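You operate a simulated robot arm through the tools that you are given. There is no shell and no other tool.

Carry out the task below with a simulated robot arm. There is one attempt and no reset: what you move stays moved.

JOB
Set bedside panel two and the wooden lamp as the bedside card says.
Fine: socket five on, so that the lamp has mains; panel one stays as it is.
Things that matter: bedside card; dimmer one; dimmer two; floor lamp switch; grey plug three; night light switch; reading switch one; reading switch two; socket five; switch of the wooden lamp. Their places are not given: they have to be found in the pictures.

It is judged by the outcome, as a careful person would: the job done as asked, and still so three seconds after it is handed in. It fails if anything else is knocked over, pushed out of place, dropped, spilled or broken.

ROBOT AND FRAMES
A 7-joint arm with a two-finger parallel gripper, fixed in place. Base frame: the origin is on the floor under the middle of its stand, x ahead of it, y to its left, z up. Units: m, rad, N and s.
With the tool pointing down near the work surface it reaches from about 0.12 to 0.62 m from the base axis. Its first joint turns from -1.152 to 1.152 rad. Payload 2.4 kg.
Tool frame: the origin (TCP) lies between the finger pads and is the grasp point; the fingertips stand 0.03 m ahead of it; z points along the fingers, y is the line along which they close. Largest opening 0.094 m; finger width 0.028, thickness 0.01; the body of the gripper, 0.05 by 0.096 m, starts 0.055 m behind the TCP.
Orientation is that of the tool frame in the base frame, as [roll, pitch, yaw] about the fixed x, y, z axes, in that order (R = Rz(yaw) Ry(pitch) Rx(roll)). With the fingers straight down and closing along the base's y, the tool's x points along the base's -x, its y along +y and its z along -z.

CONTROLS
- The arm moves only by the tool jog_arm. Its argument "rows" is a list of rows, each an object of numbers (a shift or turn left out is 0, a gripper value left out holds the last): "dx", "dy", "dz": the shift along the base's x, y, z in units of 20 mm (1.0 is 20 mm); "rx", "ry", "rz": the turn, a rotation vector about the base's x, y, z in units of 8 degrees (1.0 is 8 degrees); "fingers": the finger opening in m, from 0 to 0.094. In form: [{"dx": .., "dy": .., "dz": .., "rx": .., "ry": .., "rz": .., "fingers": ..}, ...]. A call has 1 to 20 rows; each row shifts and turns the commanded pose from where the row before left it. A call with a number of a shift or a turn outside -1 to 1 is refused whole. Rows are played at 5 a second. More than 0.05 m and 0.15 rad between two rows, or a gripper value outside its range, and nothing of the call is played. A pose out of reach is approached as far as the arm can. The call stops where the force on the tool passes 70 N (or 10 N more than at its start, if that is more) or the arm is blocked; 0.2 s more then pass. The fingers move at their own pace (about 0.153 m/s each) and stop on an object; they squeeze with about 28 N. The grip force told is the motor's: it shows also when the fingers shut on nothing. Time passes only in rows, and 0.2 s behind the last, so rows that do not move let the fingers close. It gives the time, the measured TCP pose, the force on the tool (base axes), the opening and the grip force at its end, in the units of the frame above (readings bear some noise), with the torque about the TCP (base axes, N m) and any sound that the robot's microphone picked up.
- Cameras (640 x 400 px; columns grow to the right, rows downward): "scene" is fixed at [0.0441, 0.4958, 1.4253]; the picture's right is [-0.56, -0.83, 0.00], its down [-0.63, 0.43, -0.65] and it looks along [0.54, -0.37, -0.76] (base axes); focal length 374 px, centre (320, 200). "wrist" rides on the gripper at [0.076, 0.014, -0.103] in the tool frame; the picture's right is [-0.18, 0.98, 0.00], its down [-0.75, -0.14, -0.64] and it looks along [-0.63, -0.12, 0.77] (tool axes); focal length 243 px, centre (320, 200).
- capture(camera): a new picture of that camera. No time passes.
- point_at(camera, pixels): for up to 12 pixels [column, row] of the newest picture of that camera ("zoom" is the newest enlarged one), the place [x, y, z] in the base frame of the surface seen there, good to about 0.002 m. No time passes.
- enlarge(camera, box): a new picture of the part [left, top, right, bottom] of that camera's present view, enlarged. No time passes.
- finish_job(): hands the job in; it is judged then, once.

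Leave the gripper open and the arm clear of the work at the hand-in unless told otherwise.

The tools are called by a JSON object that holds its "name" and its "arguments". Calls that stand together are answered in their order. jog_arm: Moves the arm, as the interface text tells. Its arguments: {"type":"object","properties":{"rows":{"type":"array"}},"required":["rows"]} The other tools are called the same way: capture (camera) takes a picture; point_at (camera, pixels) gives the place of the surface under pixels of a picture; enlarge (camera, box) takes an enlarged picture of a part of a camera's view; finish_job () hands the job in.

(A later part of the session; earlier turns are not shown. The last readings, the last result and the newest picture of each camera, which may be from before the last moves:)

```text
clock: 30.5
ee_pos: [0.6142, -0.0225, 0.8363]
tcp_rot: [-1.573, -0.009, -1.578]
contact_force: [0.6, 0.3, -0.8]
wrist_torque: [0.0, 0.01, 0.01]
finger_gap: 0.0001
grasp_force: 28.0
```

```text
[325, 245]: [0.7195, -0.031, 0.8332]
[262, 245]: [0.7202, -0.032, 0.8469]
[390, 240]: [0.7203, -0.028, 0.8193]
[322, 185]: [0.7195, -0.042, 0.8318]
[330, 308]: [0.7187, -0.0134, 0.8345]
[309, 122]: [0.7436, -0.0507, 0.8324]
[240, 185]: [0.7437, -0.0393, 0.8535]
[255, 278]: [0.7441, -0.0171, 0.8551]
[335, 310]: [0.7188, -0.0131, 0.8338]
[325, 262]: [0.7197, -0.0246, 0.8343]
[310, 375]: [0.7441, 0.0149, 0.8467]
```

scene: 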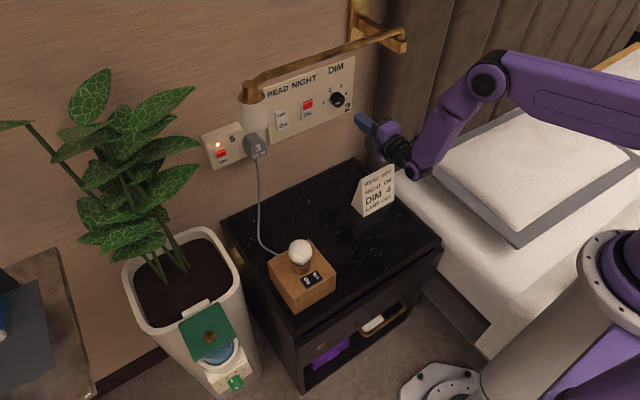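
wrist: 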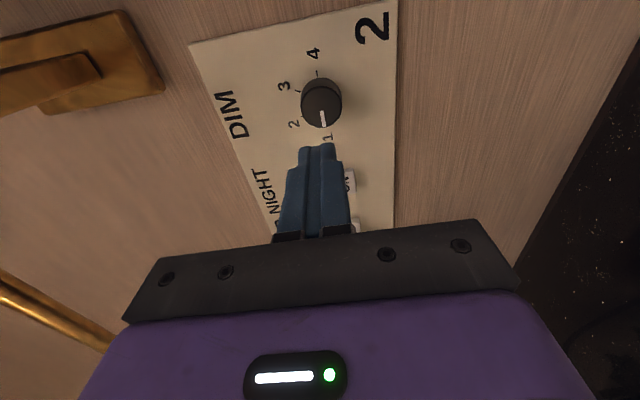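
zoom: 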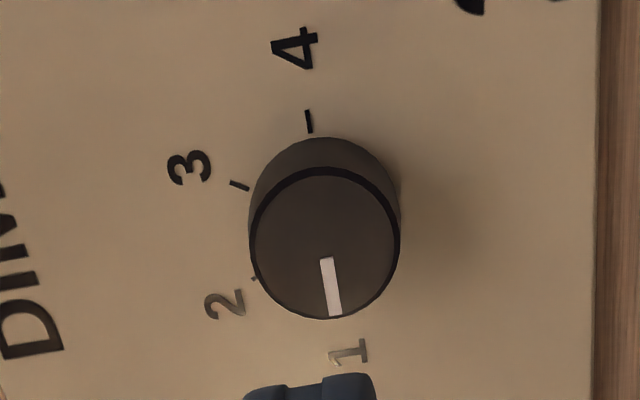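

Knob centre: y −0.028, z 0.834, radius ≈0.016, face at x 0.7195, plate at 0.7437. I open the fingers to 0.05 m, centre the tool on it, and advance so the tips reach x≈0.724 first.

{"name": "jog_arm", "arguments": {"rows": [{"dy": -0.27, "dz": -0.12, "fingers": 0.05}, {"dx": 0}, {"dx": 1}, {"dx": 1}, {"dx": 1}, {"dx": 1}, {"dx": 0}]}}

{"name": "capture", "arguments": {"camera": "wrist"}}

{"name": "enlarge", "arguments": {"camera": "scene", "box": [300, 70, 400, 140]}}

```text
clock: 32.1
ee_pos: [0.6747, -0.0162, 0.8359]
tcp_rot: [-1.572, -0.008, -1.575]
contact_force: [-0.3, -0.4, -0.2]
wrist_torque: [0.0, -0.03, 0.0]
finger_gap: 0.05
grasp_force: 0.1
out of reach, approached as far as the arm can: row 1, 3, 4, 5
```

```text
taken
```

wrist: 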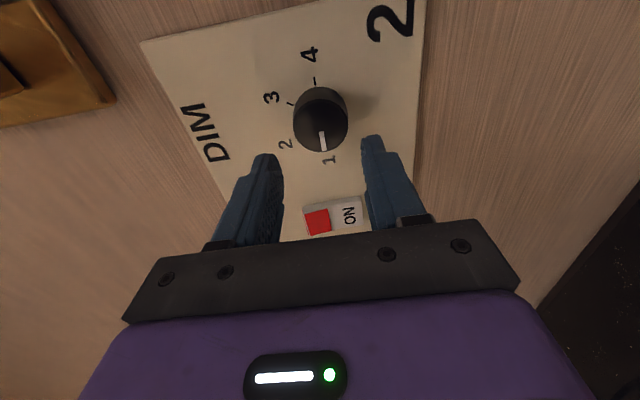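

```text
5.71 times, centred on (350, 105) of scene
```

zoom: 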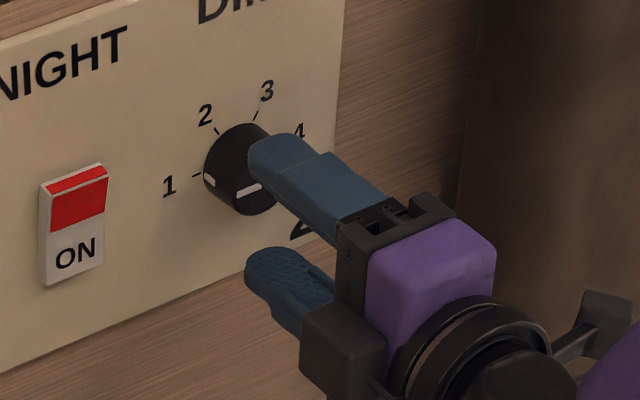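

The arm stopped short at y −0.016 with this roll (joint limit). The knob is round, so I can grip it at another roll. I back off 20 mm, roll +40°, and try again to reach y −0.028.

{"name": "jog_arm", "arguments": {"rows": [{"dx": -1}, {"rx": 1}, {"rx": 1}, {"rx": 1}, {"rx": 1}, {"rx": 1}, {"dy": -0.3, "dz": -0.05}, {"dy": -0.3, "dz": -0.04}, {"dx": 0}]}}

```text
clock: 34.1
ee_pos: [0.6555, -0.0186, 0.835]
tcp_rot: [-1.575, 0.689, -1.581]
contact_force: [-0.3, 0.3, 0.5]
wrist_torque: [-0.03, 0.0, -0.01]
finger_gap: 0.0502
grasp_force: 0.1
out of reach, approached as far as the arm can: row 7, 8
```

Still limited near y −0.019 at yaw 0. Earlier data suggest the yaw limit shrinks toward smaller y, so I try a small yaw of about −6° and then shift right.

{"name": "jog_arm", "arguments": {"rows": [{"rz": -0.4}, {"rz": -0.4}, {"dy": -0.25}, {"dy": -0.25}, {"dx": 0}]}}

{"name": "capture", "arguments": {"camera": "scene"}}

```text
clock: 35.3
ee_pos: [0.6561, -0.0284, 0.8359]
tcp_rot: [-1.573, 0.69, -1.684]
contact_force: [-0.1, -0.3, 0.1]
wrist_torque: [0.01, -0.02, 0.01]
finger_gap: 0.0499
grasp_force: 0.1
```

```text
taken
```

scene: 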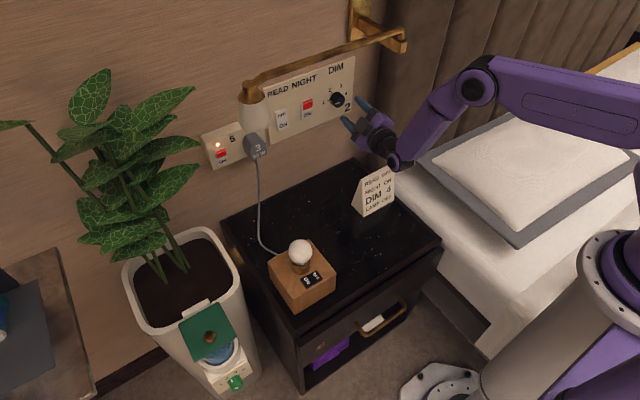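

With yaw −6° the arm reaches y −0.028. Before gripping, I test in free air (tips at x≈0.685, clear of the knob) whether the tool can roll on to about +85° around its own axis.

{"name": "jog_arm", "arguments": {"rows": [{"rx": 0.993, "ry": -0.11}, {"rx": 0.993, "ry": -0.11}, {"rx": 0.993, "ry": -0.11}, {"rx": 0.993, "ry": -0.11}, {"rx": 0.993, "ry": -0.11}, {"rx": 0.993, "ry": -0.11}, {"rx": 0.993, "ry": -0.11}, {"rx": 0.993, "ry": -0.11}, {"rx": 0.993, "ry": -0.11}, {"rx": 0.993, "ry": -0.11}, {"rx": 0.993, "ry": -0.11}, {"rx": 0.993, "ry": -0.11}, {"rx": 0.993, "ry": -0.11}, {"rx": 0.993, "ry": -0.11}, {"rx": 0.993, "ry": -0.11}, {"rx": 0.993, "ry": -0.11}, {"rx": 0.993, "ry": -0.11}, {"rx": 0.6, "ry": -0.066}, {"dx": 0}]}}

{"name": "capture", "arguments": {"camera": "scene"}}

{"name": "capture", "arguments": {"camera": "wrist"}}

```text
clock: 38.4
ee_pos: [0.6935, 0.0302, 0.8314]
tcp_rot: [1.714, 0.728, 1.334]
contact_force: [-4.5, -4.4, -2.1]
wrist_torque: [0.05, -0.01, -0.04]
finger_gap: 0.0474
grasp_force: 0.1
out of reach, approached as far as the arm can: row 7, 8, 9, 10, 11, 12, 13, 14, 15
stopped in row 15: the force on the tool passed its limit at 72 N (the readings are from after the stop); the commanded pose is now the measured one
```

```text
taken
```

scene: 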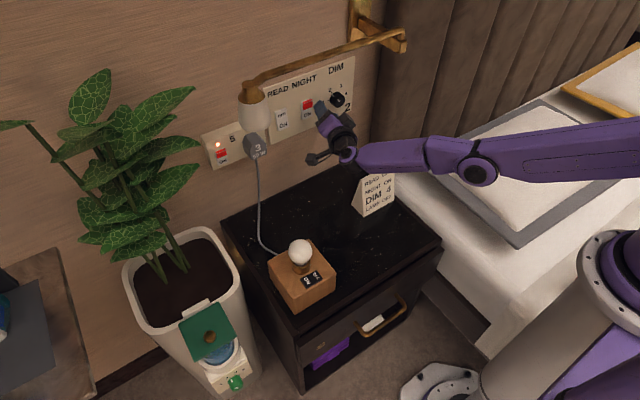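

```text
taken
```

wrist: 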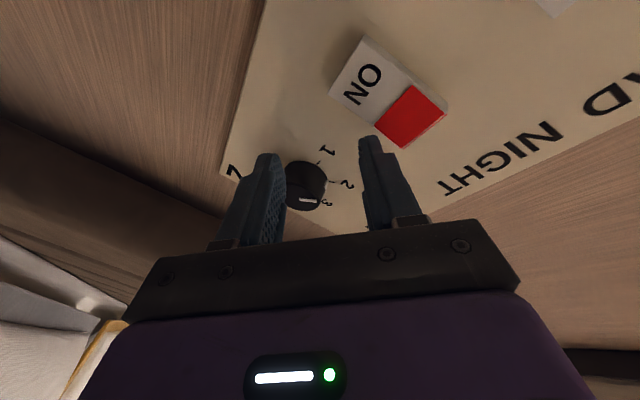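

The arm swung through an odd posture, drifted, and touched something (72 N); the call stopped. I look closely before any further move.

{"name": "enlarge", "arguments": {"camera": "scene", "box": [290, 70, 380, 140]}}

{"name": "enlarge", "arguments": {"camera": "wrist", "box": [230, 20, 480, 240]}}

```text
5.71 times, centred on (335, 105) of scene
```

zoom: 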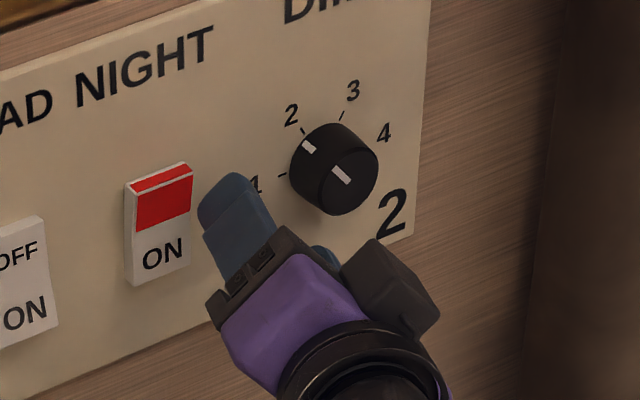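

```text
1.82 times, centred on (355, 130) of wrist
```

zoom: 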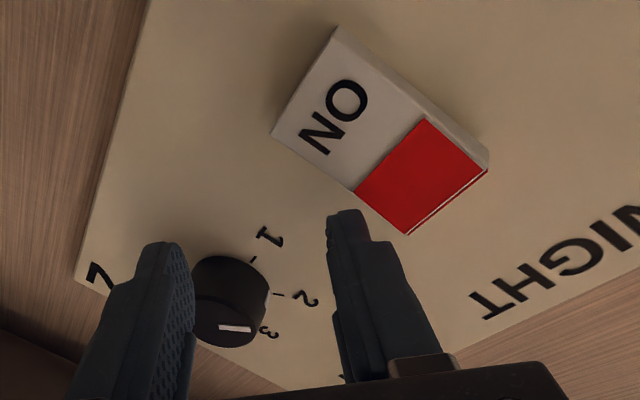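

A finger nudged the knob: its pointer now stands at 2; NIGHT is still ON (red). I retract straight back 60 mm without turning, and then check the posture.

{"name": "jog_arm", "arguments": {"rows": [{"dx": -0.5}, {"dx": -0.5}, {"dx": -1}, {"dx": -1}, {"dx": 0}]}}

{"name": "capture", "arguments": {"camera": "scene"}}

{"name": "capture", "arguments": {"camera": "wrist"}}

```text
clock: 39.6
ee_pos: [0.6752, 0.0513, 0.8254]
tcp_rot: [1.713, 0.733, 1.337]
contact_force: [0.2, -0.6, 0.1]
wrist_torque: [-0.01, 0.02, -0.01]
finger_gap: 0.0499
grasp_force: 0.0
out of reach, approached as far as the arm can: row 1, 2, 3, 4
```

```text
taken
```

scene: 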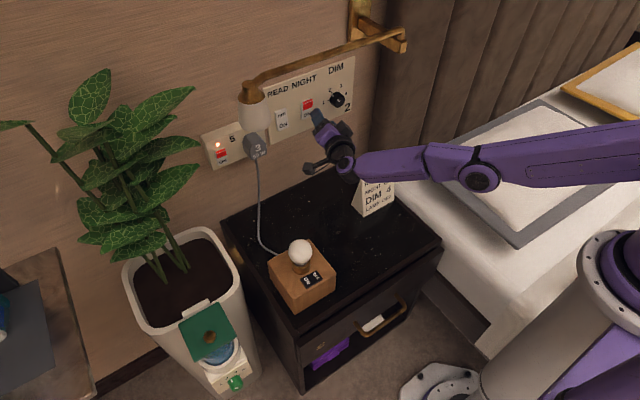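

```text
taken
```

wrist: 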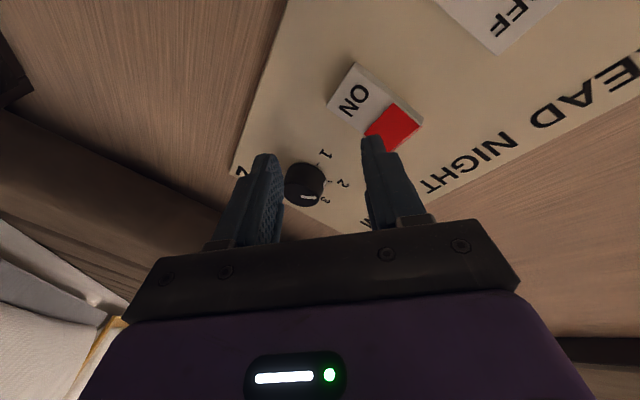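

The arm is at a joint limit in this posture. I undo the roll step by step (reverse direction) with a small pull back, watching the pose.

{"name": "jog_arm", "arguments": {"rows": [{"rx": -0.94, "ry": 0.3, "dx": -0.3}, {"rx": -0.94, "ry": 0.3, "dx": -0.3}, {"dx": 0}]}}

```text
clock: 40.4
ee_pos: [0.6698, 0.0548, 0.827]
tcp_rot: [1.75, 1.005, 1.365]
contact_force: [0.0, -0.5, 0.4]
wrist_torque: [-0.04, 0.03, 0.01]
finger_gap: 0.0503
grasp_force: 0.1
out of reach, approached as far as the arm can: row 1, 2
```

Rolling back works and the tool moves away from the wall. Continue.

{"name": "jog_arm", "arguments": {"rows": [{"rx": -0.94, "ry": 0.3, "dx": -0.3}, {"rx": -0.94, "ry": 0.3, "dx": -0.3}, {"rx": -0.94, "ry": 0.3, "dx": -0.3}, {"rx": -0.94, "ry": 0.3, "dx": -0.3}, {"dx": 0}]}}

{"name": "capture", "arguments": {"camera": "scene"}}

{"name": "capture", "arguments": {"camera": "wrist"}}

```text
clock: 41.6
ee_pos: [0.6586, 0.0613, 0.8367]
tcp_rot: [3.007, 1.514, 2.606]
contact_force: [-0.2, 0.1, 0.2]
wrist_torque: [0.01, -0.03, 0.01]
finger_gap: 0.0498
grasp_force: 0.1
out of reach, approached as far as the arm can: row 1, 2, 3, 4
```

```text
taken
```

scene: 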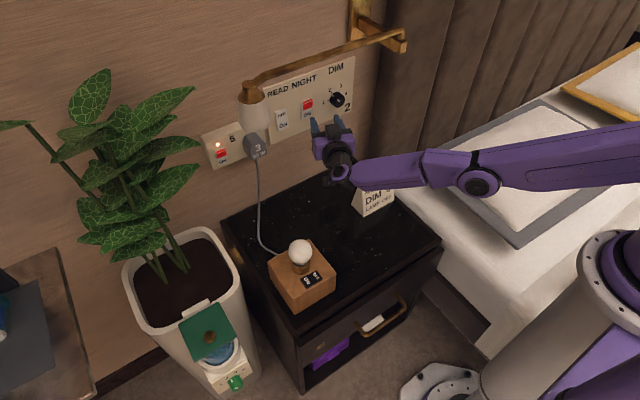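

```text
taken
```

wrist: 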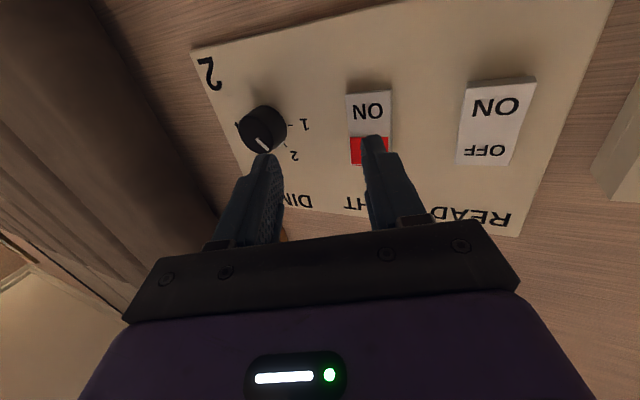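

Everything on the panel looks intact. The elbow has dropped to another posture. I continue rolling back negative and pull away from the wall to let the arm return to the earlier elbow-up posture.

{"name": "jog_arm", "arguments": {"rows": [{"rx": -0.9, "ry": 0.35, "dx": -0.5, "dz": 0.2}, {"rx": -0.9, "ry": 0.35, "dx": -0.5, "dz": 0.2}, {"rx": -0.9, "ry": 0.35, "dx": -0.5, "dz": 0.2}, {"dx": 0}]}}

{"name": "capture", "arguments": {"camera": "scene"}}

```text
clock: 42.6
ee_pos: [0.6466, 0.0739, 0.8395]
tcp_rot: [-1.67, 1.173, -2.088]
contact_force: [0.4, 0.1, -0.7]
wrist_torque: [0.02, 0.02, 0.0]
finger_gap: 0.05
grasp_force: 0.1
out of reach, approached as far as the arm can: row 1, 2, 3
```

```text
taken
```

scene: 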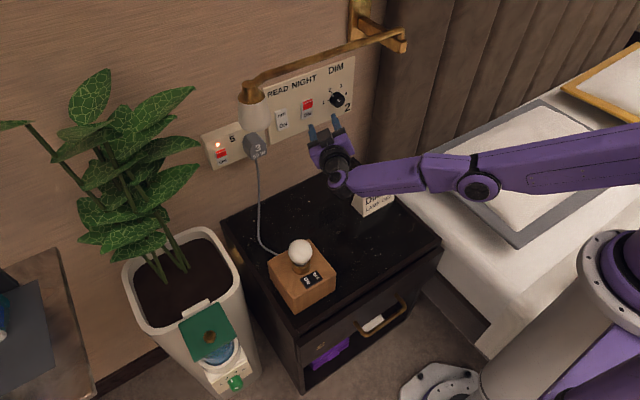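

I measure points on the forearm to see its height over the card and its direction.

{"name": "point_at", "arguments": {"camera": "scene", "pixels": [[345, 185], [390, 178], [430, 165], [478, 185], [560, 165], [630, 155], [333, 155], [376, 205], [380, 195]]}}

```text
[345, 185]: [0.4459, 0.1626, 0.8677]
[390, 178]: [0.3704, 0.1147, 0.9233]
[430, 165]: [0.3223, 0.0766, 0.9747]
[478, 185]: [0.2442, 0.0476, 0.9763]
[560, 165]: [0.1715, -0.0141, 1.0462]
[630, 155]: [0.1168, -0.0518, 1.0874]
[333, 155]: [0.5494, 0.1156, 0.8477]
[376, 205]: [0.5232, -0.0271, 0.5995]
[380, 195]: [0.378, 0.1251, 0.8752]
```

The arm is almost straight in this posture, hence the limits. I retreat along the tool's own axis (back, left, and a little up) to let the elbow bend again; the tool is pointing (0.91,−0.41,−0.04) so I go dx −0.9, dy +0.3, dz +0.3.

{"name": "jog_arm", "arguments": {"rows": [{"dx": -0.9, "dy": 0.3, "dz": 0.3}, {"dx": -0.9, "dy": 0.3, "dz": 0.3}, {"dx": -0.9, "dy": 0.2, "dz": 0.3}, {"dx": -0.9, "dy": 0.2, "dz": 0.3}, {"dx": 0}]}}

{"name": "capture", "arguments": {"camera": "scene"}}

```text
clock: 43.8
ee_pos: [0.6101, 0.1218, 0.8402]
tcp_rot: [-1.675, 1.174, -2.086]
contact_force: [0.5, -0.2, 0.1]
wrist_torque: [0.02, 0.0, 0.0]
finger_gap: 0.05
grasp_force: 0.0
out of reach, approached as far as the arm can: row 1, 2, 3, 4
```

```text
taken
```

scene: 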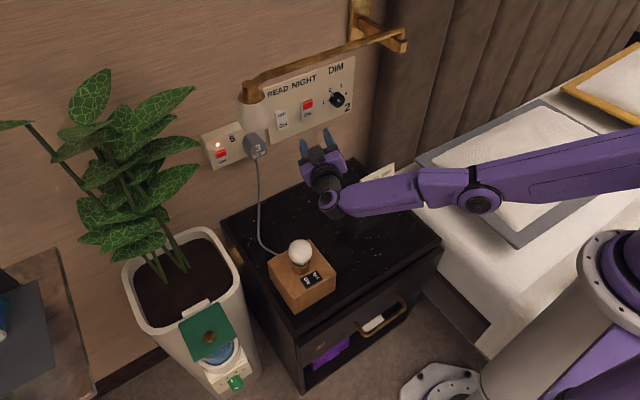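

Orientation is held but position gives way. I now turn the tool back toward the orientation that worked well before (yaw toward 0, roll toward −70°) at this place, which is clear of everything.

{"name": "jog_arm", "arguments": {"rows": [{"rz": 0.5, "rx": -0.8}, {"rz": 0.5, "rx": -0.8}, {"rz": 0.5, "rx": -0.8}, {"dx": 0}]}}

{"name": "capture", "arguments": {"camera": "scene"}}

```text
clock: 44.8
ee_pos: [0.6356, 0.1454, 0.8593]
tcp_rot: [-1.477, 0.855, -1.705]
contact_force: [0.8, -0.2, 0.0]
wrist_torque: [-0.01, 0.0, 0.01]
finger_gap: 0.0499
grasp_force: 0.0
out of reach, approached as far as the arm can: row 1, 2, 3
```

```text
taken
```

scene: 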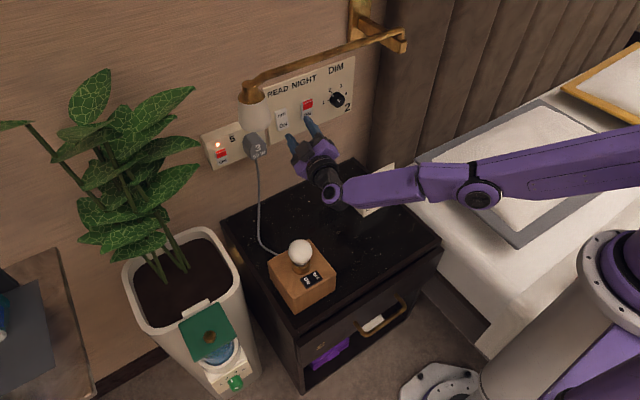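

Now yaw −12°, roll about −50°. I try pulling straight back to see if the elbow starts to bend.

{"name": "jog_arm", "arguments": {"rows": [{"dx": -1}, {"dx": -1}, {"dx": -1}, {"dx": 0}]}}

```text
clock: 45.8
ee_pos: [0.6097, 0.1752, 0.8596]
tcp_rot: [-1.474, 0.856, -1.701]
contact_force: [0.2, -0.2, 0.0]
wrist_torque: [-0.02, 0.01, -0.03]
finger_gap: 0.0499
grasp_force: 0.0
out of reach, approached as far as the arm can: row 1, 2, 3
```

It slides along an arc rather than coming back, so some wrist joint is at its limit. I probe with a downward tilt (ry +) combined with a pull back, watching which motions are accepted.

{"name": "jog_arm", "arguments": {"rows": [{"ry": 1}, {"ry": 1}, {"dx": 0}]}}

```text
clock: 46.6
ee_pos: [0.6161, 0.1907, 0.8392]
tcp_rot: [-1.868, 0.776, -1.993]
contact_force: [-0.1, 1.1, -0.9]
wrist_torque: [-0.02, 0.02, 0.03]
finger_gap: 0.0501
grasp_force: 0.0
out of reach, approached as far as the arm can: row 1, 2
```

Tilting also drifts. I try rolling further negative (the direction that was free before), with a pull back and right, away from the plug.

{"name": "jog_arm", "arguments": {"rows": [{"rx": -1, "dx": -0.3, "dy": -0.3}, {"rx": -1, "dx": -0.3, "dy": -0.3}, {"rx": -1, "dx": -0.3, "dy": -0.3}, {"dx": 0}]}}

{"name": "capture", "arguments": {"camera": "scene"}}

```text
clock: 47.6
ee_pos: [0.6012, 0.1754, 0.8375]
tcp_rot: [-1.686, 0.385, -1.889]
contact_force: [0.6, -0.3, 0.1]
wrist_torque: [-0.02, -0.01, 0.01]
finger_gap: 0.0501
grasp_force: 0.1
out of reach, approached as far as the arm can: row 2
```

```text
taken
```

scene: 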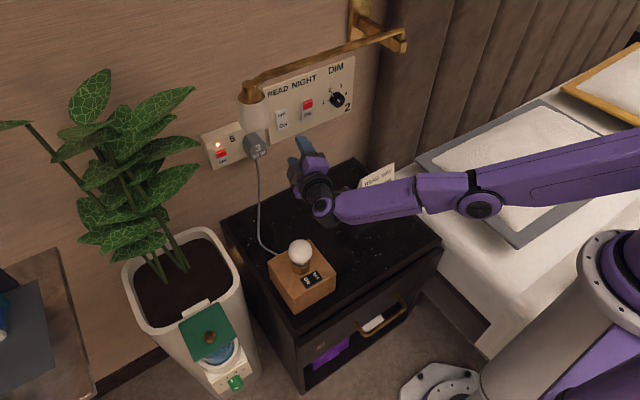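

Better: now almost all rows were reached. I continue pulling back and to the right.

{"name": "jog_arm", "arguments": {"rows": [{"rx": -0.7, "dx": -0.5, "dy": -0.3}, {"rx": -0.7, "dx": -0.5, "dy": -0.3}, {"dx": -0.8, "dy": -0.3}, {"dx": -0.8, "dy": -0.3}, {"dx": 0}]}}

{"name": "capture", "arguments": {"camera": "scene"}}

```text
clock: 48.8
ee_pos: [0.5789, 0.1849, 0.836]
tcp_rot: [-1.626, 0.199, -1.873]
contact_force: [0.4, -0.3, 0.0]
wrist_torque: [0.0, 0.01, -0.01]
finger_gap: 0.0499
grasp_force: 0.0
out of reach, approached as far as the arm can: row 1, 2, 3, 4
```

```text
taken
```

scene: 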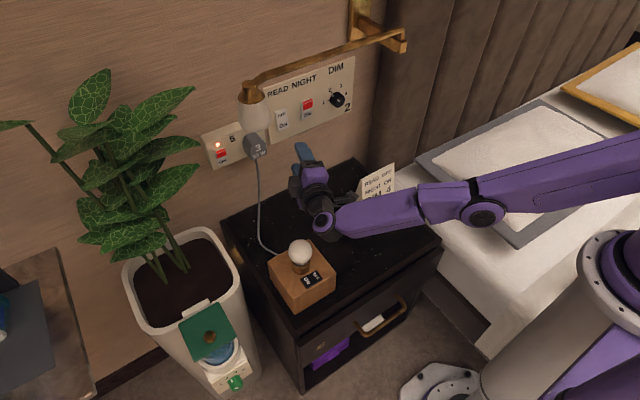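

Arc motion again. I'll try to go home-like: tilt the tool downward while pulling back and letting the fingers sink a little, away from the wall and bar (nothing lies below here but the cabinet top at z 0.583).

{"name": "jog_arm", "arguments": {"rows": [{"ry": 1, "dx": -0.6, "dy": -0.3, "dz": -0.5}, {"ry": 1, "dx": -0.6, "dy": -0.3, "dz": -0.5}, {"ry": 1, "dx": -0.6, "dy": -0.3, "dz": -0.5}, {"dx": 0}]}}

{"name": "capture", "arguments": {"camera": "scene"}}

```text
clock: 49.8
ee_pos: [0.5593, 0.192, 0.7631]
tcp_rot: [-2.026, 0.063, -1.927]
contact_force: [0.1, -0.1, 0.2]
wrist_torque: [0.01, -0.03, 0.01]
finger_gap: 0.0502
grasp_force: 0.0
out of reach, approached as far as the arm can: row 1, 2, 3
```

```text
taken
```

scene: 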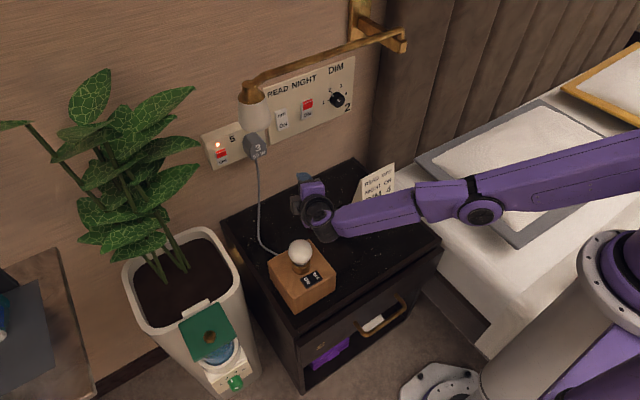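

The tilt worked (26° down) with the wrist staying put, but the hand is getting near the bulb. I move along the arc to the right (dx +, dy −) to get away from it.

{"name": "jog_arm", "arguments": {"rows": [{"dx": 0.4, "dy": -0.9, "dz": 0.2}, {"dx": 0.4, "dy": -0.9, "dz": 0.2}, {"dx": 0.4, "dy": -0.9, "dz": 0.2}, {"dx": 0}]}}

{"name": "capture", "arguments": {"camera": "scene"}}

```text
clock: 50.8
ee_pos: [0.5964, 0.1489, 0.7653]
tcp_rot: [-2.026, 0.062, -1.927]
contact_force: [-0.4, 0.3, -0.6]
wrist_torque: [0.01, -0.01, -0.01]
finger_gap: 0.0499
grasp_force: 0.0
out of reach, approached as far as the arm can: row 1, 2, 3
```

```text
taken
```

scene: 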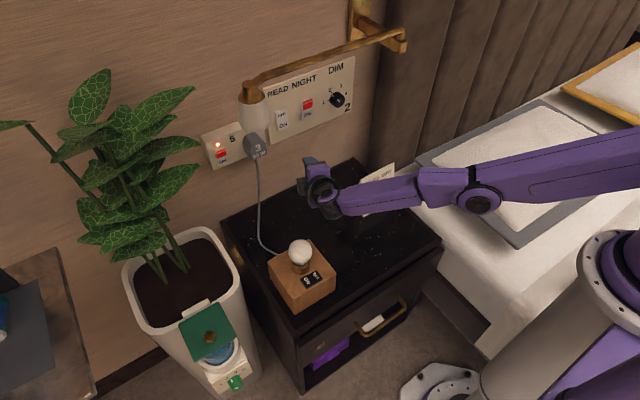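

It follows the arc again. I measure the arm's links in this posture to understand it.

{"name": "point_at", "arguments": {"camera": "scene", "pixels": [[478, 205], [478, 190], [430, 175], [430, 200], [400, 180], [350, 195], [325, 198], [540, 165], [540, 190], [620, 150], [620, 180]]}}

{"name": "enlarge", "arguments": {"camera": "scene", "box": [280, 80, 640, 300]}}

```text
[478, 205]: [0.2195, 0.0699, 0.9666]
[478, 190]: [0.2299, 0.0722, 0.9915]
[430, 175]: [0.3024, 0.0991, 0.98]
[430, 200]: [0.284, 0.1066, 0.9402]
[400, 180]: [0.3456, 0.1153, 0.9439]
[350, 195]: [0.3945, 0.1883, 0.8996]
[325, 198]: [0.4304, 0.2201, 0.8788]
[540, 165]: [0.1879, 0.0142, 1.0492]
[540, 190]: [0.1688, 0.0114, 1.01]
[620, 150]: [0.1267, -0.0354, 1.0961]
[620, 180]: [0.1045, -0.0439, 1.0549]
```

```text
1.78 times, centred on (460, 190) of scene
```

zoom: 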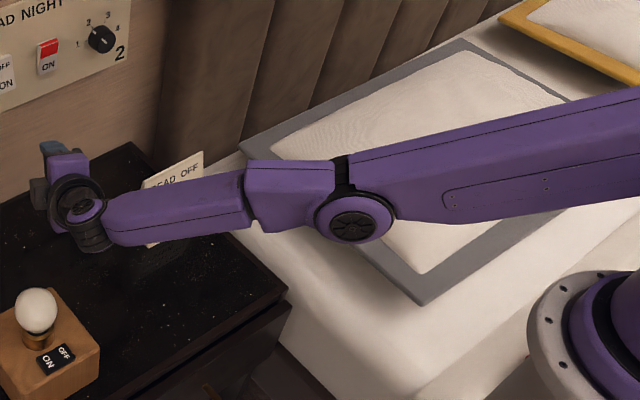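

The elbow has gone slightly "under" (nearly straight arm), where pulling in goes very slowly. I ask for more tilt-down together with a larger inward pull in one call, so the elbow can fold upward again.

{"name": "jog_arm", "arguments": {"rows": [{"ry": 1, "dx": -0.8, "dy": -0.4, "dz": -0.2}, {"ry": 1, "dx": -0.8, "dy": -0.4, "dz": -0.2}, {"ry": 1, "dx": -0.8, "dy": -0.4, "dz": 0}, {"ry": 1, "dx": -0.8, "dy": -0.4, "dz": 0}, {"dx": 0}, {"dx": 0}]}}

{"name": "capture", "arguments": {"camera": "scene"}}

```text
clock: 52.2
ee_pos: [0.5624, 0.143, 0.7385]
tcp_rot: [-2.553, -0.132, -1.907]
contact_force: [-0.1, -0.9, -0.4]
wrist_torque: [0.02, -0.02, -0.03]
finger_gap: 0.0501
grasp_force: 0.0
out of reach, approached as far as the arm can: row 1, 2, 3, 4
```

```text
taken
```

scene: 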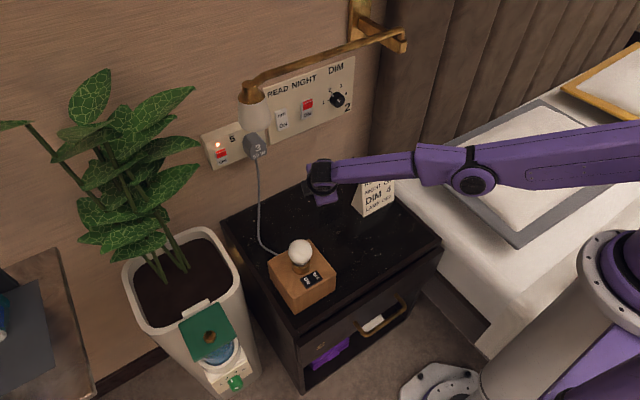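

The tool is now 55° down and the wrist rises; good. I continue pulling in and up a little, with the remaining tilt to vertical.

{"name": "jog_arm", "arguments": {"rows": [{"ry": 1, "dx": -1, "dy": -0.4, "dz": 0.4}, {"ry": 1, "dx": -1, "dy": -0.4, "dz": 0.4}, {"ry": 1, "dx": -1, "dy": -0.4, "dz": 0.4}, {"dx": -1, "dy": -0.4, "dz": 0.4}, {"dx": -1, "dy": -0.4, "dz": 0.4}, {"dx": 0}]}}

{"name": "capture", "arguments": {"camera": "scene"}}

```text
clock: 53.6
ee_pos: [0.5144, 0.136, 0.759]
tcp_rot: [-2.96, -0.257, -1.827]
contact_force: [-0.8, 0.8, -0.3]
wrist_torque: [-0.01, 0.02, -0.05]
finger_gap: 0.0499
grasp_force: 0.0
out of reach, approached as far as the arm can: row 1, 2, 3, 4, 5
```

```text
taken
```

scene: 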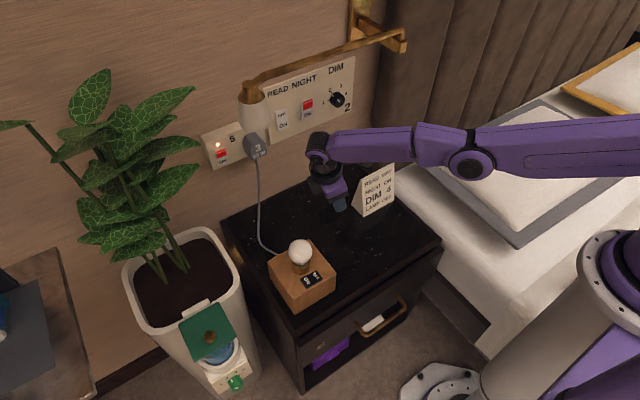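

The tool is nearly vertical, but the wrist is rising toward the lamp head, so I now pull only back (no more up), removing the sideways tilt.

{"name": "jog_arm", "arguments": {"rows": [{"dx": -1, "rx": 0.5, "ry": 0.2}, {"dx": -1, "rx": 0.5, "ry": 0.2}, {"dx": -1, "rx": 0.5, "ry": 0.2}, {"dx": -1, "rx": 0.5, "ry": 0.2}, {"dx": -1}, {"dx": -1}, {"dx": 0}]}}

{"name": "capture", "arguments": {"camera": "scene"}}

```text
clock: 55.2
ee_pos: [0.4779, 0.1952, 0.7241]
tcp_rot: [-3.136, -0.013, -1.805]
contact_force: [0.4, 0.6, 0.2]
wrist_torque: [-0.02, 0.0, -0.02]
finger_gap: 0.0502
grasp_force: 0.0
out of reach, approached as far as the arm can: row 1, 2, 3, 4, 5, 6
```

```text
taken
```

scene: 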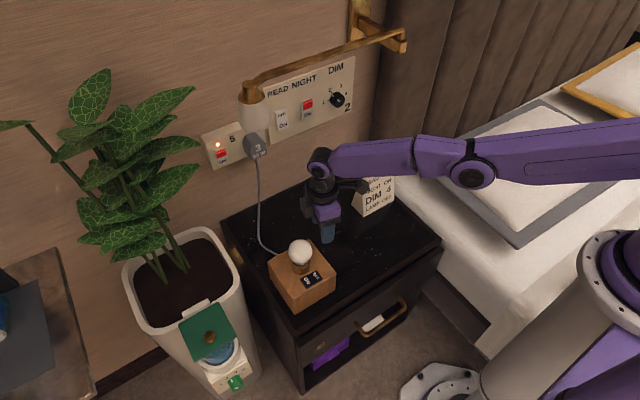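

The arm slid left instead of folding: the elbow is stuck slightly "under". I measure the links again to see how far from straight it is, before I push outward to let the elbow pass through to the upper side.

{"name": "point_at", "arguments": {"camera": "scene", "pixels": [[630, 140], [590, 150], [540, 155], [500, 160], [472, 150], [472, 172], [440, 150], [400, 155], [370, 158], [345, 160], [320, 160], [327, 200]]}}

```text
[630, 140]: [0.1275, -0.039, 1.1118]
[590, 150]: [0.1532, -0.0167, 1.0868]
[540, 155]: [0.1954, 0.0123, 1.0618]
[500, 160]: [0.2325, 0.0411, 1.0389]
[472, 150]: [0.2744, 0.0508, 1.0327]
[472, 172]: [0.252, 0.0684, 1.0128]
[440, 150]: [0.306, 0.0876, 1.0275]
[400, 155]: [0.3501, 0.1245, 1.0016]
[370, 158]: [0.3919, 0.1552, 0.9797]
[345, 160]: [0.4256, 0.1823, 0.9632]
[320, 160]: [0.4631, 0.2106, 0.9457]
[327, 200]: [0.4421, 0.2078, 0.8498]
```

The arm is practically straight and needs the elbow to pass through to the upper side. First I move right along the arc away from the bulb (dx +, dy −), keeping height.

{"name": "jog_arm", "arguments": {"rows": [{"dx": 0.3, "dy": -1, "dz": 0.2}, {"dx": 0.3, "dy": -1, "dz": 0.1}, {"dx": 0.3, "dy": -1, "dz": 0.1}, {"dx": 0.2, "dy": -1}, {"dx": 0.2, "dy": -1}, {"dx": 0}]}}

{"name": "capture", "arguments": {"camera": "scene"}}

```text
clock: 56.6
ee_pos: [0.5284, 0.1089, 0.719]
tcp_rot: [-3.138, -0.011, -1.805]
contact_force: [-0.2, -0.2, 0.2]
wrist_torque: [0.04, -0.02, 0.03]
finger_gap: 0.05
grasp_force: 0.1
out of reach, approached as far as the arm can: row 1, 2, 3, 4, 5
```

```text
taken
```

scene: 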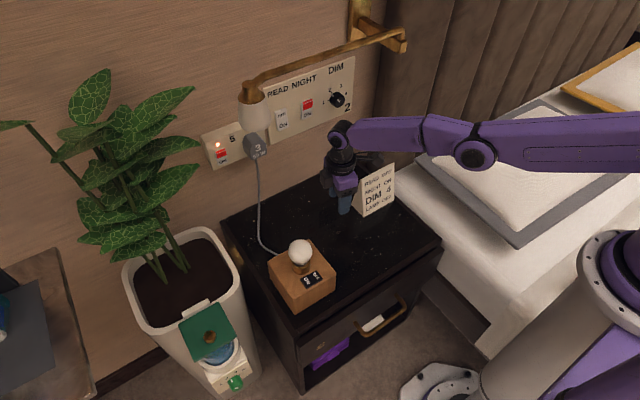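

Clear of the bulb now. I tilt the fingers further (past vertical, toward the base), which asks the forearm to point down more, i.e. the elbow to go up, followed by pulling in.

{"name": "jog_arm", "arguments": {"rows": [{"ry": 1}, {"ry": 1}, {"ry": 1, "dx": -0.5}, {"ry": 1, "dx": -0.5}, {"dx": -1, "dz": 0.2}, {"dx": -1, "dz": 0.2}, {"dx": -1, "dz": 0.2}, {"dx": 0}]}}

{"name": "capture", "arguments": {"camera": "scene"}}

```text
clock: 58.4
ee_pos: [0.4496, 0.107, 0.7325]
tcp_rot: [2.6, -0.13, -1.765]
contact_force: [0.4, 0.0, 0.2]
wrist_torque: [0.01, -0.01, 0.04]
finger_gap: 0.0499
grasp_force: 0.0
```

```text
taken
```

scene: 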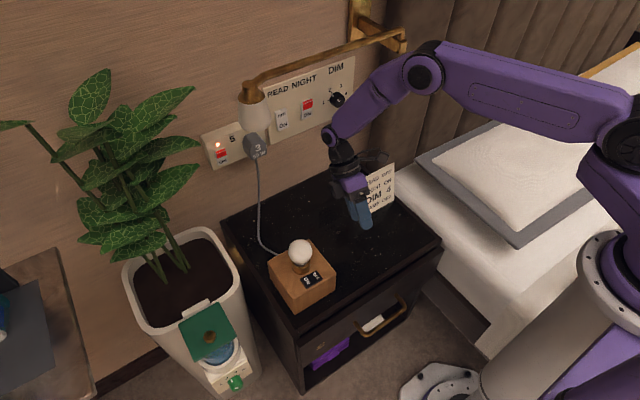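

The elbow is up again and every row was reached. Now I go back to the horizontal pose gradually, keeping roll near −90°: 6 rows of turning back with a small rise.

{"name": "jog_arm", "arguments": {"rows": [{"ry": -1, "dx": 0.2, "dz": 0.3}, {"ry": -1, "dx": 0.2, "dz": 0.3}, {"ry": -1, "dx": 0.2, "dz": 0.3}, {"ry": -1, "dx": 0.3, "dz": 0.3}, {"ry": -1, "dx": 0.4, "dz": 0.3}, {"ry": -1, "dx": 0.4, "dz": 0.3}, {"dx": 0}]}}

{"name": "capture", "arguments": {"camera": "scene"}}

```text
clock: 60.0
ee_pos: [0.4827, 0.1091, 0.769]
tcp_rot: [-2.863, 0.054, -1.797]
contact_force: [0.1, -0.2, -0.1]
wrist_torque: [0.02, 0.0, -0.03]
finger_gap: 0.0499
grasp_force: 0.0
```

```text
taken
```

scene: 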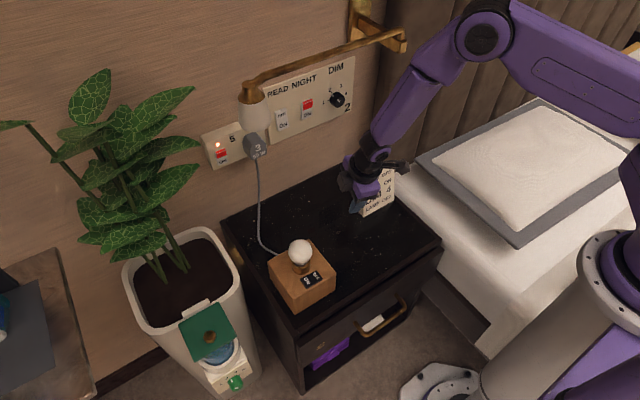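

Good. Continue turning to horizontal while advancing to about x 0.62, z 0.84.

{"name": "jog_arm", "arguments": {"rows": [{"ry": -1, "dx": 0.9, "dz": 0.4}, {"ry": -1, "dx": 0.9, "dz": 0.4}, {"ry": -1, "dx": 0.9, "dz": 0.4}, {"ry": -1, "dx": 0.8, "dz": 0.4}, {"ry": -1, "dx": 0.7, "dz": 0.4}, {"dx": 0}]}}

{"name": "capture", "arguments": {"camera": "scene"}}

```text
clock: 61.4
ee_pos: [0.5675, 0.1068, 0.8103]
tcp_rot: [-2.172, 0.189, -1.709]
contact_force: [0.3, 0.3, 0.1]
wrist_torque: [-0.03, 0.0, 0.0]
finger_gap: 0.0499
grasp_force: 0.1
```

```text
taken
```

scene: 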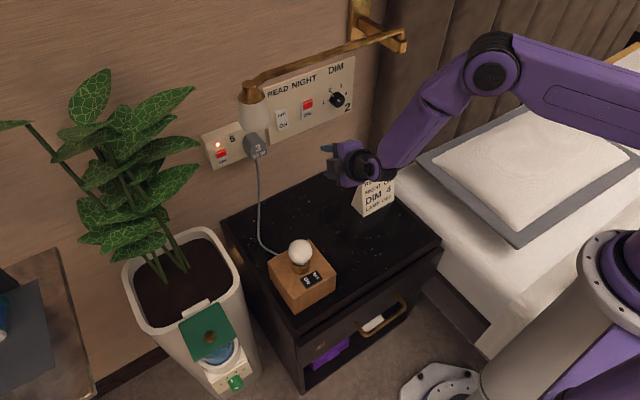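

All reached. The rest of the tilt (34°) next, with yaw −6° and starting toward the knob's y.

{"name": "jog_arm", "arguments": {"rows": [{"ry": -1, "dx": 0.5, "dz": 0.3, "dy": -0.5}, {"ry": -1, "dx": 0.5, "dz": 0.3, "dy": -0.5}, {"ry": -1, "dx": 0.5, "dz": 0.3, "dy": -0.5}, {"ry": -1, "dx": 0.3, "dz": 0.2, "dy": -0.5, "rz": -0.3}, {"ry": -0.2, "dy": -0.5, "rz": -0.4}, {"dx": 0}]}}

{"name": "capture", "arguments": {"camera": "scene"}}

{"name": "capture", "arguments": {"camera": "wrist"}}

```text
clock: 62.8
ee_pos: [0.6043, 0.0581, 0.8299]
tcp_rot: [-1.573, 0.237, -1.681]
contact_force: [-0.1, -0.7, 0.2]
wrist_torque: [-0.02, -0.03, -0.04]
finger_gap: 0.0503
grasp_force: 0.0
```

```text
taken
```

scene: 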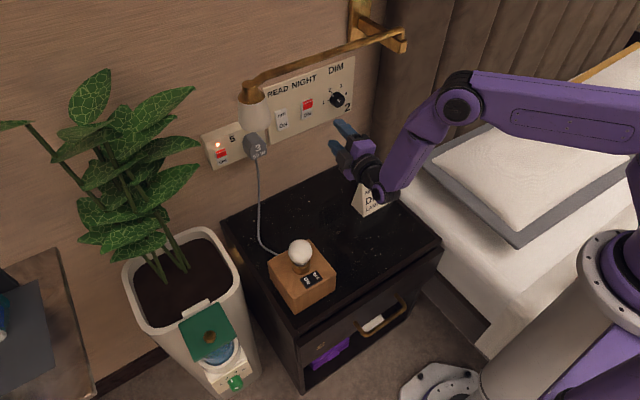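

```text
taken
```

wrist: 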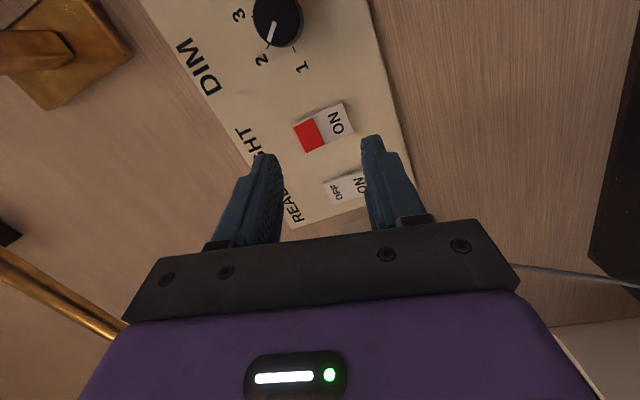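

Back in a good posture, tool horizontal with yaw −6°, roll about −76°. I zoom on the knob to read its present pointer exactly.

{"name": "enlarge", "arguments": {"camera": "scene", "box": [315, 80, 355, 115]}}

{"name": "enlarge", "arguments": {"camera": "wrist", "box": [220, 0, 340, 80]}}

```text
11.43 times, centred on (335, 98) of scene
```

zoom: 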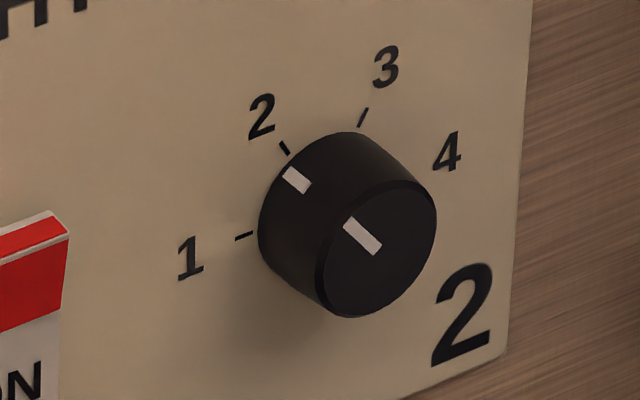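

```text
5.00 times, centred on (280, 40) of wrist
```

zoom: 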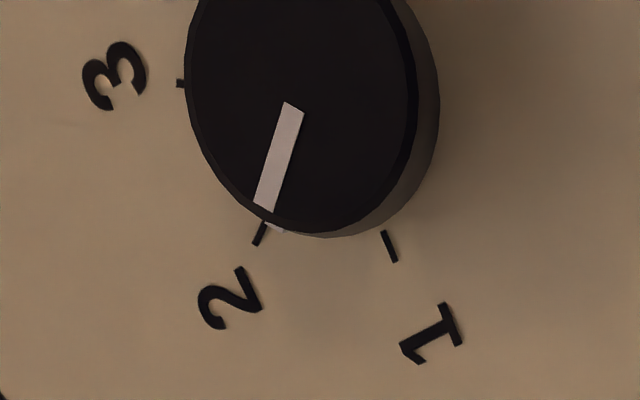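

The pointer stands exactly at 2 (the knob has detents), so 120° clockwise remain: two strokes of 60°. I move in front of the knob (y −0.026, z 0.834) and roll to about −105°, watching for limit messages.

{"name": "jog_arm", "arguments": {"rows": [{"dy": -0.8, "dx": 0.3, "dz": 0.05}, {"dy": -0.8, "dx": 0.3, "dz": 0.05}, {"dy": -0.8, "dx": 0.3, "dz": 0.05}, {"dy": -0.9, "dx": 0.3, "dz": 0.05}, {"dy": -0.9, "dx": 0.3}, {"rx": -0.994, "ry": 0.11}, {"rx": -0.994, "ry": 0.11}, {"rx": -0.994, "ry": 0.11}, {"rx": -0.5, "ry": 0.055}, {"dx": 0}]}}

{"name": "capture", "arguments": {"camera": "wrist"}}

{"name": "capture", "arguments": {"camera": "scene"}}

```text
clock: 65.0
ee_pos: [0.6326, -0.0265, 0.8355]
tcp_rot: [-1.573, -0.254, -1.681]
contact_force: [0.2, -0.2, -0.2]
wrist_torque: [-0.01, 0.02, 0.03]
finger_gap: 0.0501
grasp_force: 0.1
```

```text
taken
```

wrist: 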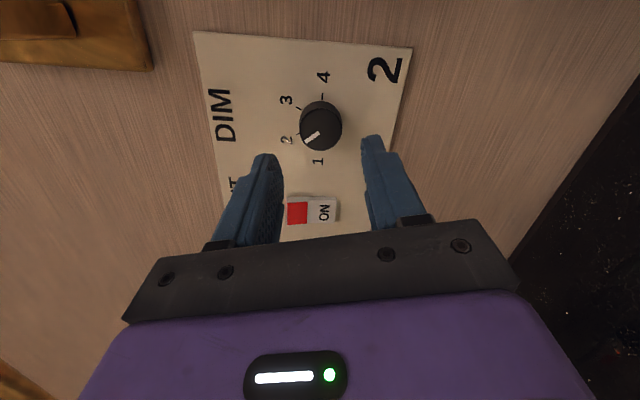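

```text
taken
```

scene: 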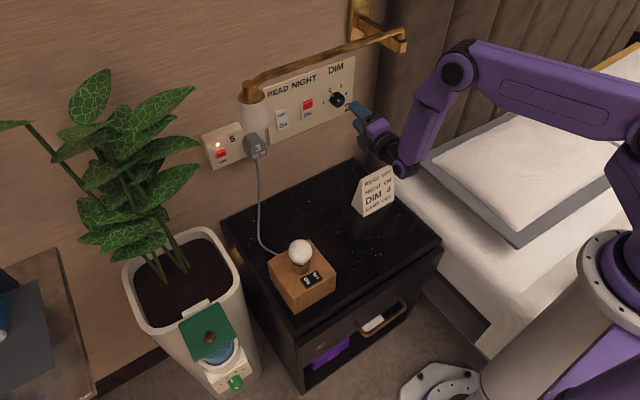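

No limits. The knob sits between the fingers. I advance 60 mm and check alignment.

{"name": "jog_arm", "arguments": {"rows": [{"dx": 0.75, "dz": -0.07}, {"dx": 0.75}, {"dx": 0.75}, {"dx": 0.75}, {"dx": 0}]}}

{"name": "capture", "arguments": {"camera": "wrist"}}

{"name": "enlarge", "arguments": {"camera": "scene", "box": [300, 70, 400, 140]}}

```text
clock: 66.2
ee_pos: [0.6921, -0.0252, 0.8339]
tcp_rot: [-1.575, -0.25, -1.68]
contact_force: [-0.6, 0.5, 0.7]
wrist_torque: [0.03, 0.0, 0.05]
finger_gap: 0.0502
grasp_force: 0.1
```

```text
taken
```

wrist: 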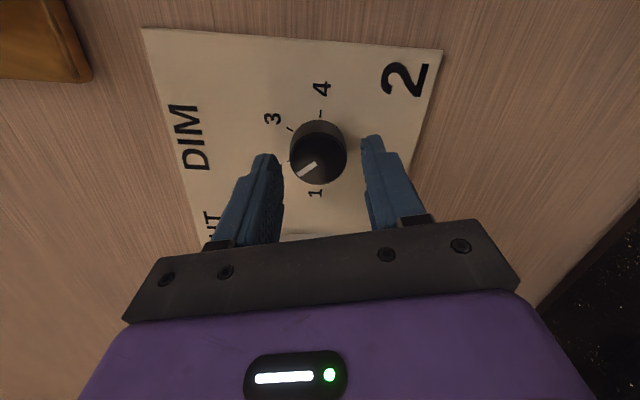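

```text
5.71 times, centred on (350, 105) of scene
```

zoom: 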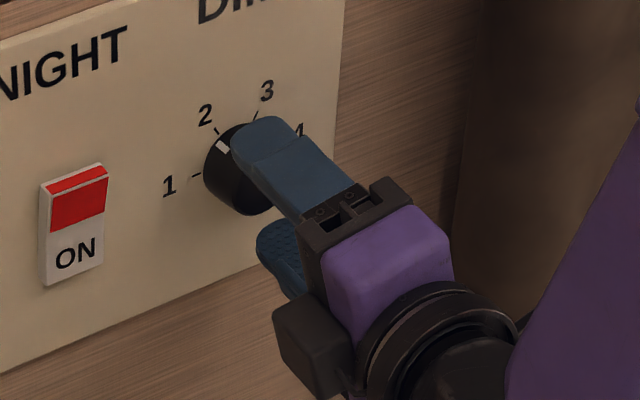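

Well aligned. Advance 14 mm more, then close on the knob.

{"name": "jog_arm", "arguments": {"rows": [{"dx": 0.35}, {"dx": 0.35}, {"dx": 0}]}}

{"name": "jog_arm", "arguments": {"rows": [{"fingers": 0.0}, {"dx": 0}, {"dx": 0}]}}

{"name": "capture", "arguments": {"camera": "wrist"}}

```text
clock: 67.0
ee_pos: [0.7074, -0.0258, 0.8341]
tcp_rot: [-1.576, -0.252, -1.681]
contact_force: [-0.2, 0.0, -0.4]
wrist_torque: [-0.01, 0.01, 0.04]
finger_gap: 0.05
grasp_force: 0.1
```

```text
clock: 67.8
ee_pos: [0.7071, -0.0259, 0.8342]
tcp_rot: [-1.573, -0.252, -1.68]
contact_force: [-1.6, 0.9, 5.9]
wrist_torque: [-0.04, -0.29, 0.0]
finger_gap: 0.0363
grasp_force: 45.0
```

```text
taken
```

wrist: 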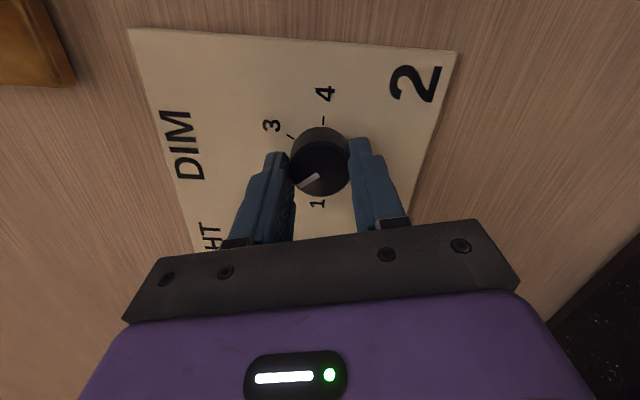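

Gripped (gap 0.036 m). Now turn clockwise by about 62° around the tool axis.

{"name": "jog_arm", "arguments": {"rows": [{"rx": 0.994, "ry": -0.11}, {"rx": 0.994, "ry": -0.11}, {"rx": 0.994, "ry": -0.11}, {"rx": 0.994, "ry": -0.11}, {"dx": 0}]}}

{"name": "enlarge", "arguments": {"camera": "scene", "box": [300, 70, 400, 140]}}

```text
clock: 69.0
ee_pos: [0.7081, -0.025, 0.8337]
tcp_rot: [-1.57, 0.312, -1.679]
contact_force: [6.1, 0.6, 10.1]
wrist_torque: [-0.01, -0.15, -0.47]
finger_gap: 0.0362
grasp_force: 44.6
```

```text
5.71 times, centred on (350, 105) of scene
```

zoom: 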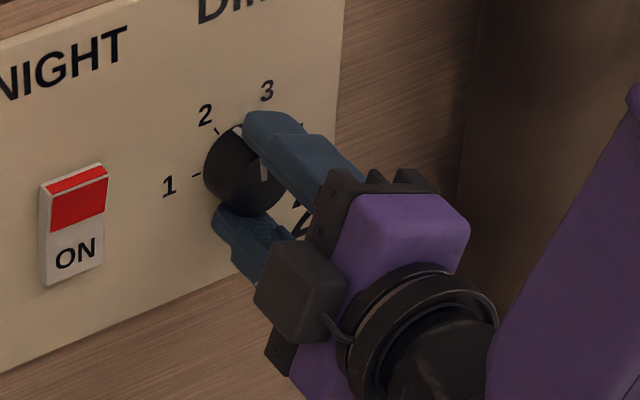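

The knob follows the fingers. Continue another 32°.

{"name": "jog_arm", "arguments": {"rows": [{"rx": 0.994, "ry": -0.11}, {"rx": 0.994, "ry": -0.11}, {"rx": 0.994, "ry": -0.11}, {"rx": 0.9, "ry": -0.1}, {"dx": 0}]}}

{"name": "capture", "arguments": {"camera": "wrist"}}

{"name": "enlarge", "arguments": {"camera": "scene", "box": [300, 70, 400, 140]}}

```text
clock: 70.2
ee_pos: [0.7071, -0.0251, 0.8321]
tcp_rot: [-1.57, 0.853, -1.678]
contact_force: [6.0, -0.4, 13.6]
wrist_torque: [0.0, 0.55, 0.25]
finger_gap: 0.0368
grasp_force: 44.7
```

```text
taken
```

wrist: 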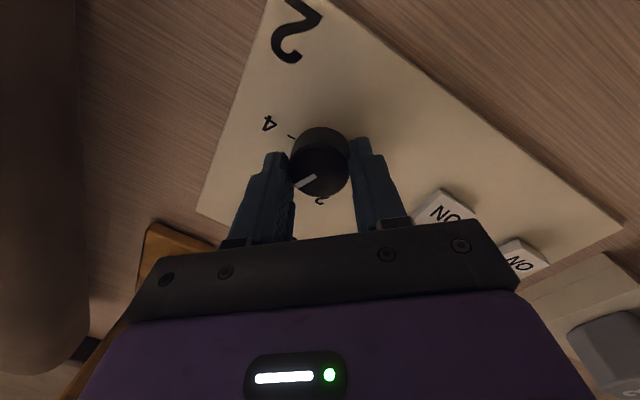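

```text
5.71 times, centred on (350, 105) of scene
```

zoom: 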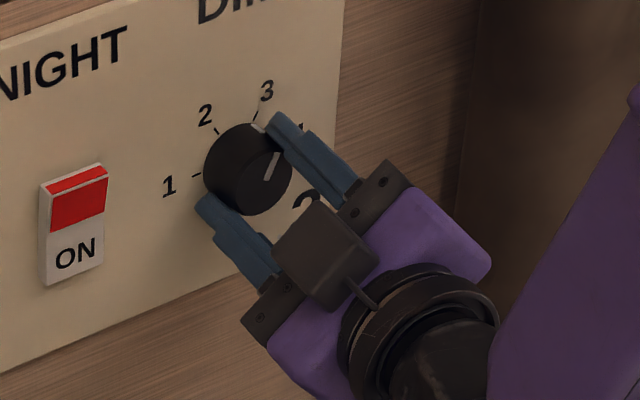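

The pointer stands at 3. I release, back off 30 mm, roll back −63° and come again for the second stroke.

{"name": "jog_arm", "arguments": {"rows": [{"fingers": 0.05}, {"dx": 0}, {"dx": -0.75}, {"dx": -0.75}, {"dx": 0}]}}

{"name": "enlarge", "arguments": {"camera": "scene", "box": [300, 70, 400, 140]}}

```text
clock: 71.4
ee_pos: [0.677, -0.0272, 0.8329]
tcp_rot: [-1.573, 0.853, -1.681]
contact_force: [-2.0, 0.9, 0.0]
wrist_torque: [0.0, 0.02, -0.02]
finger_gap: 0.0497
grasp_force: 0.1
```

```text
5.71 times, centred on (350, 105) of scene
```

zoom: 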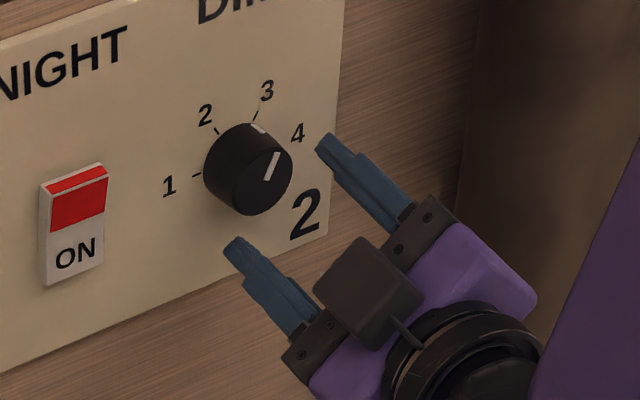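

The knob sits at 3. Now I roll back −64° in the clear.

{"name": "jog_arm", "arguments": {"rows": [{"rx": -0.994, "ry": 0.11}, {"rx": -0.994, "ry": 0.11}, {"rx": -0.994, "ry": 0.11}, {"rx": -0.994, "ry": 0.11}, {"rx": -0.994, "ry": 0.11}, {"rx": -0.994, "ry": 0.11}, {"rx": -0.994, "ry": 0.11}, {"rx": -0.994, "ry": 0.11}, {"dx": 0}]}}

{"name": "capture", "arguments": {"camera": "wrist"}}

```text
clock: 73.4
ee_pos: [0.6778, -0.0262, 0.8327]
tcp_rot: [-1.576, -0.268, -1.681]
contact_force: [0.2, -1.8, 0.4]
wrist_torque: [0.02, 0.02, -0.02]
finger_gap: 0.0497
grasp_force: 0.0
```

```text
taken
```

wrist: 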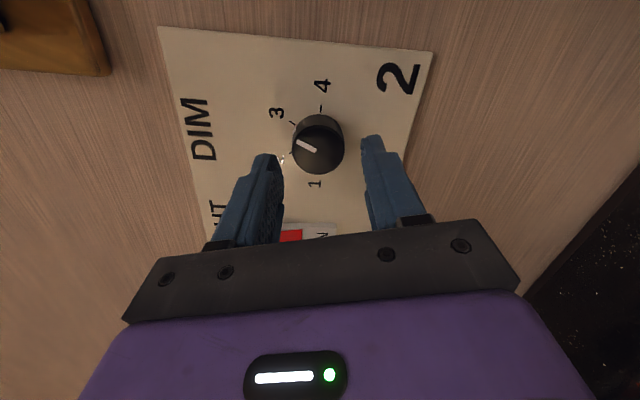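

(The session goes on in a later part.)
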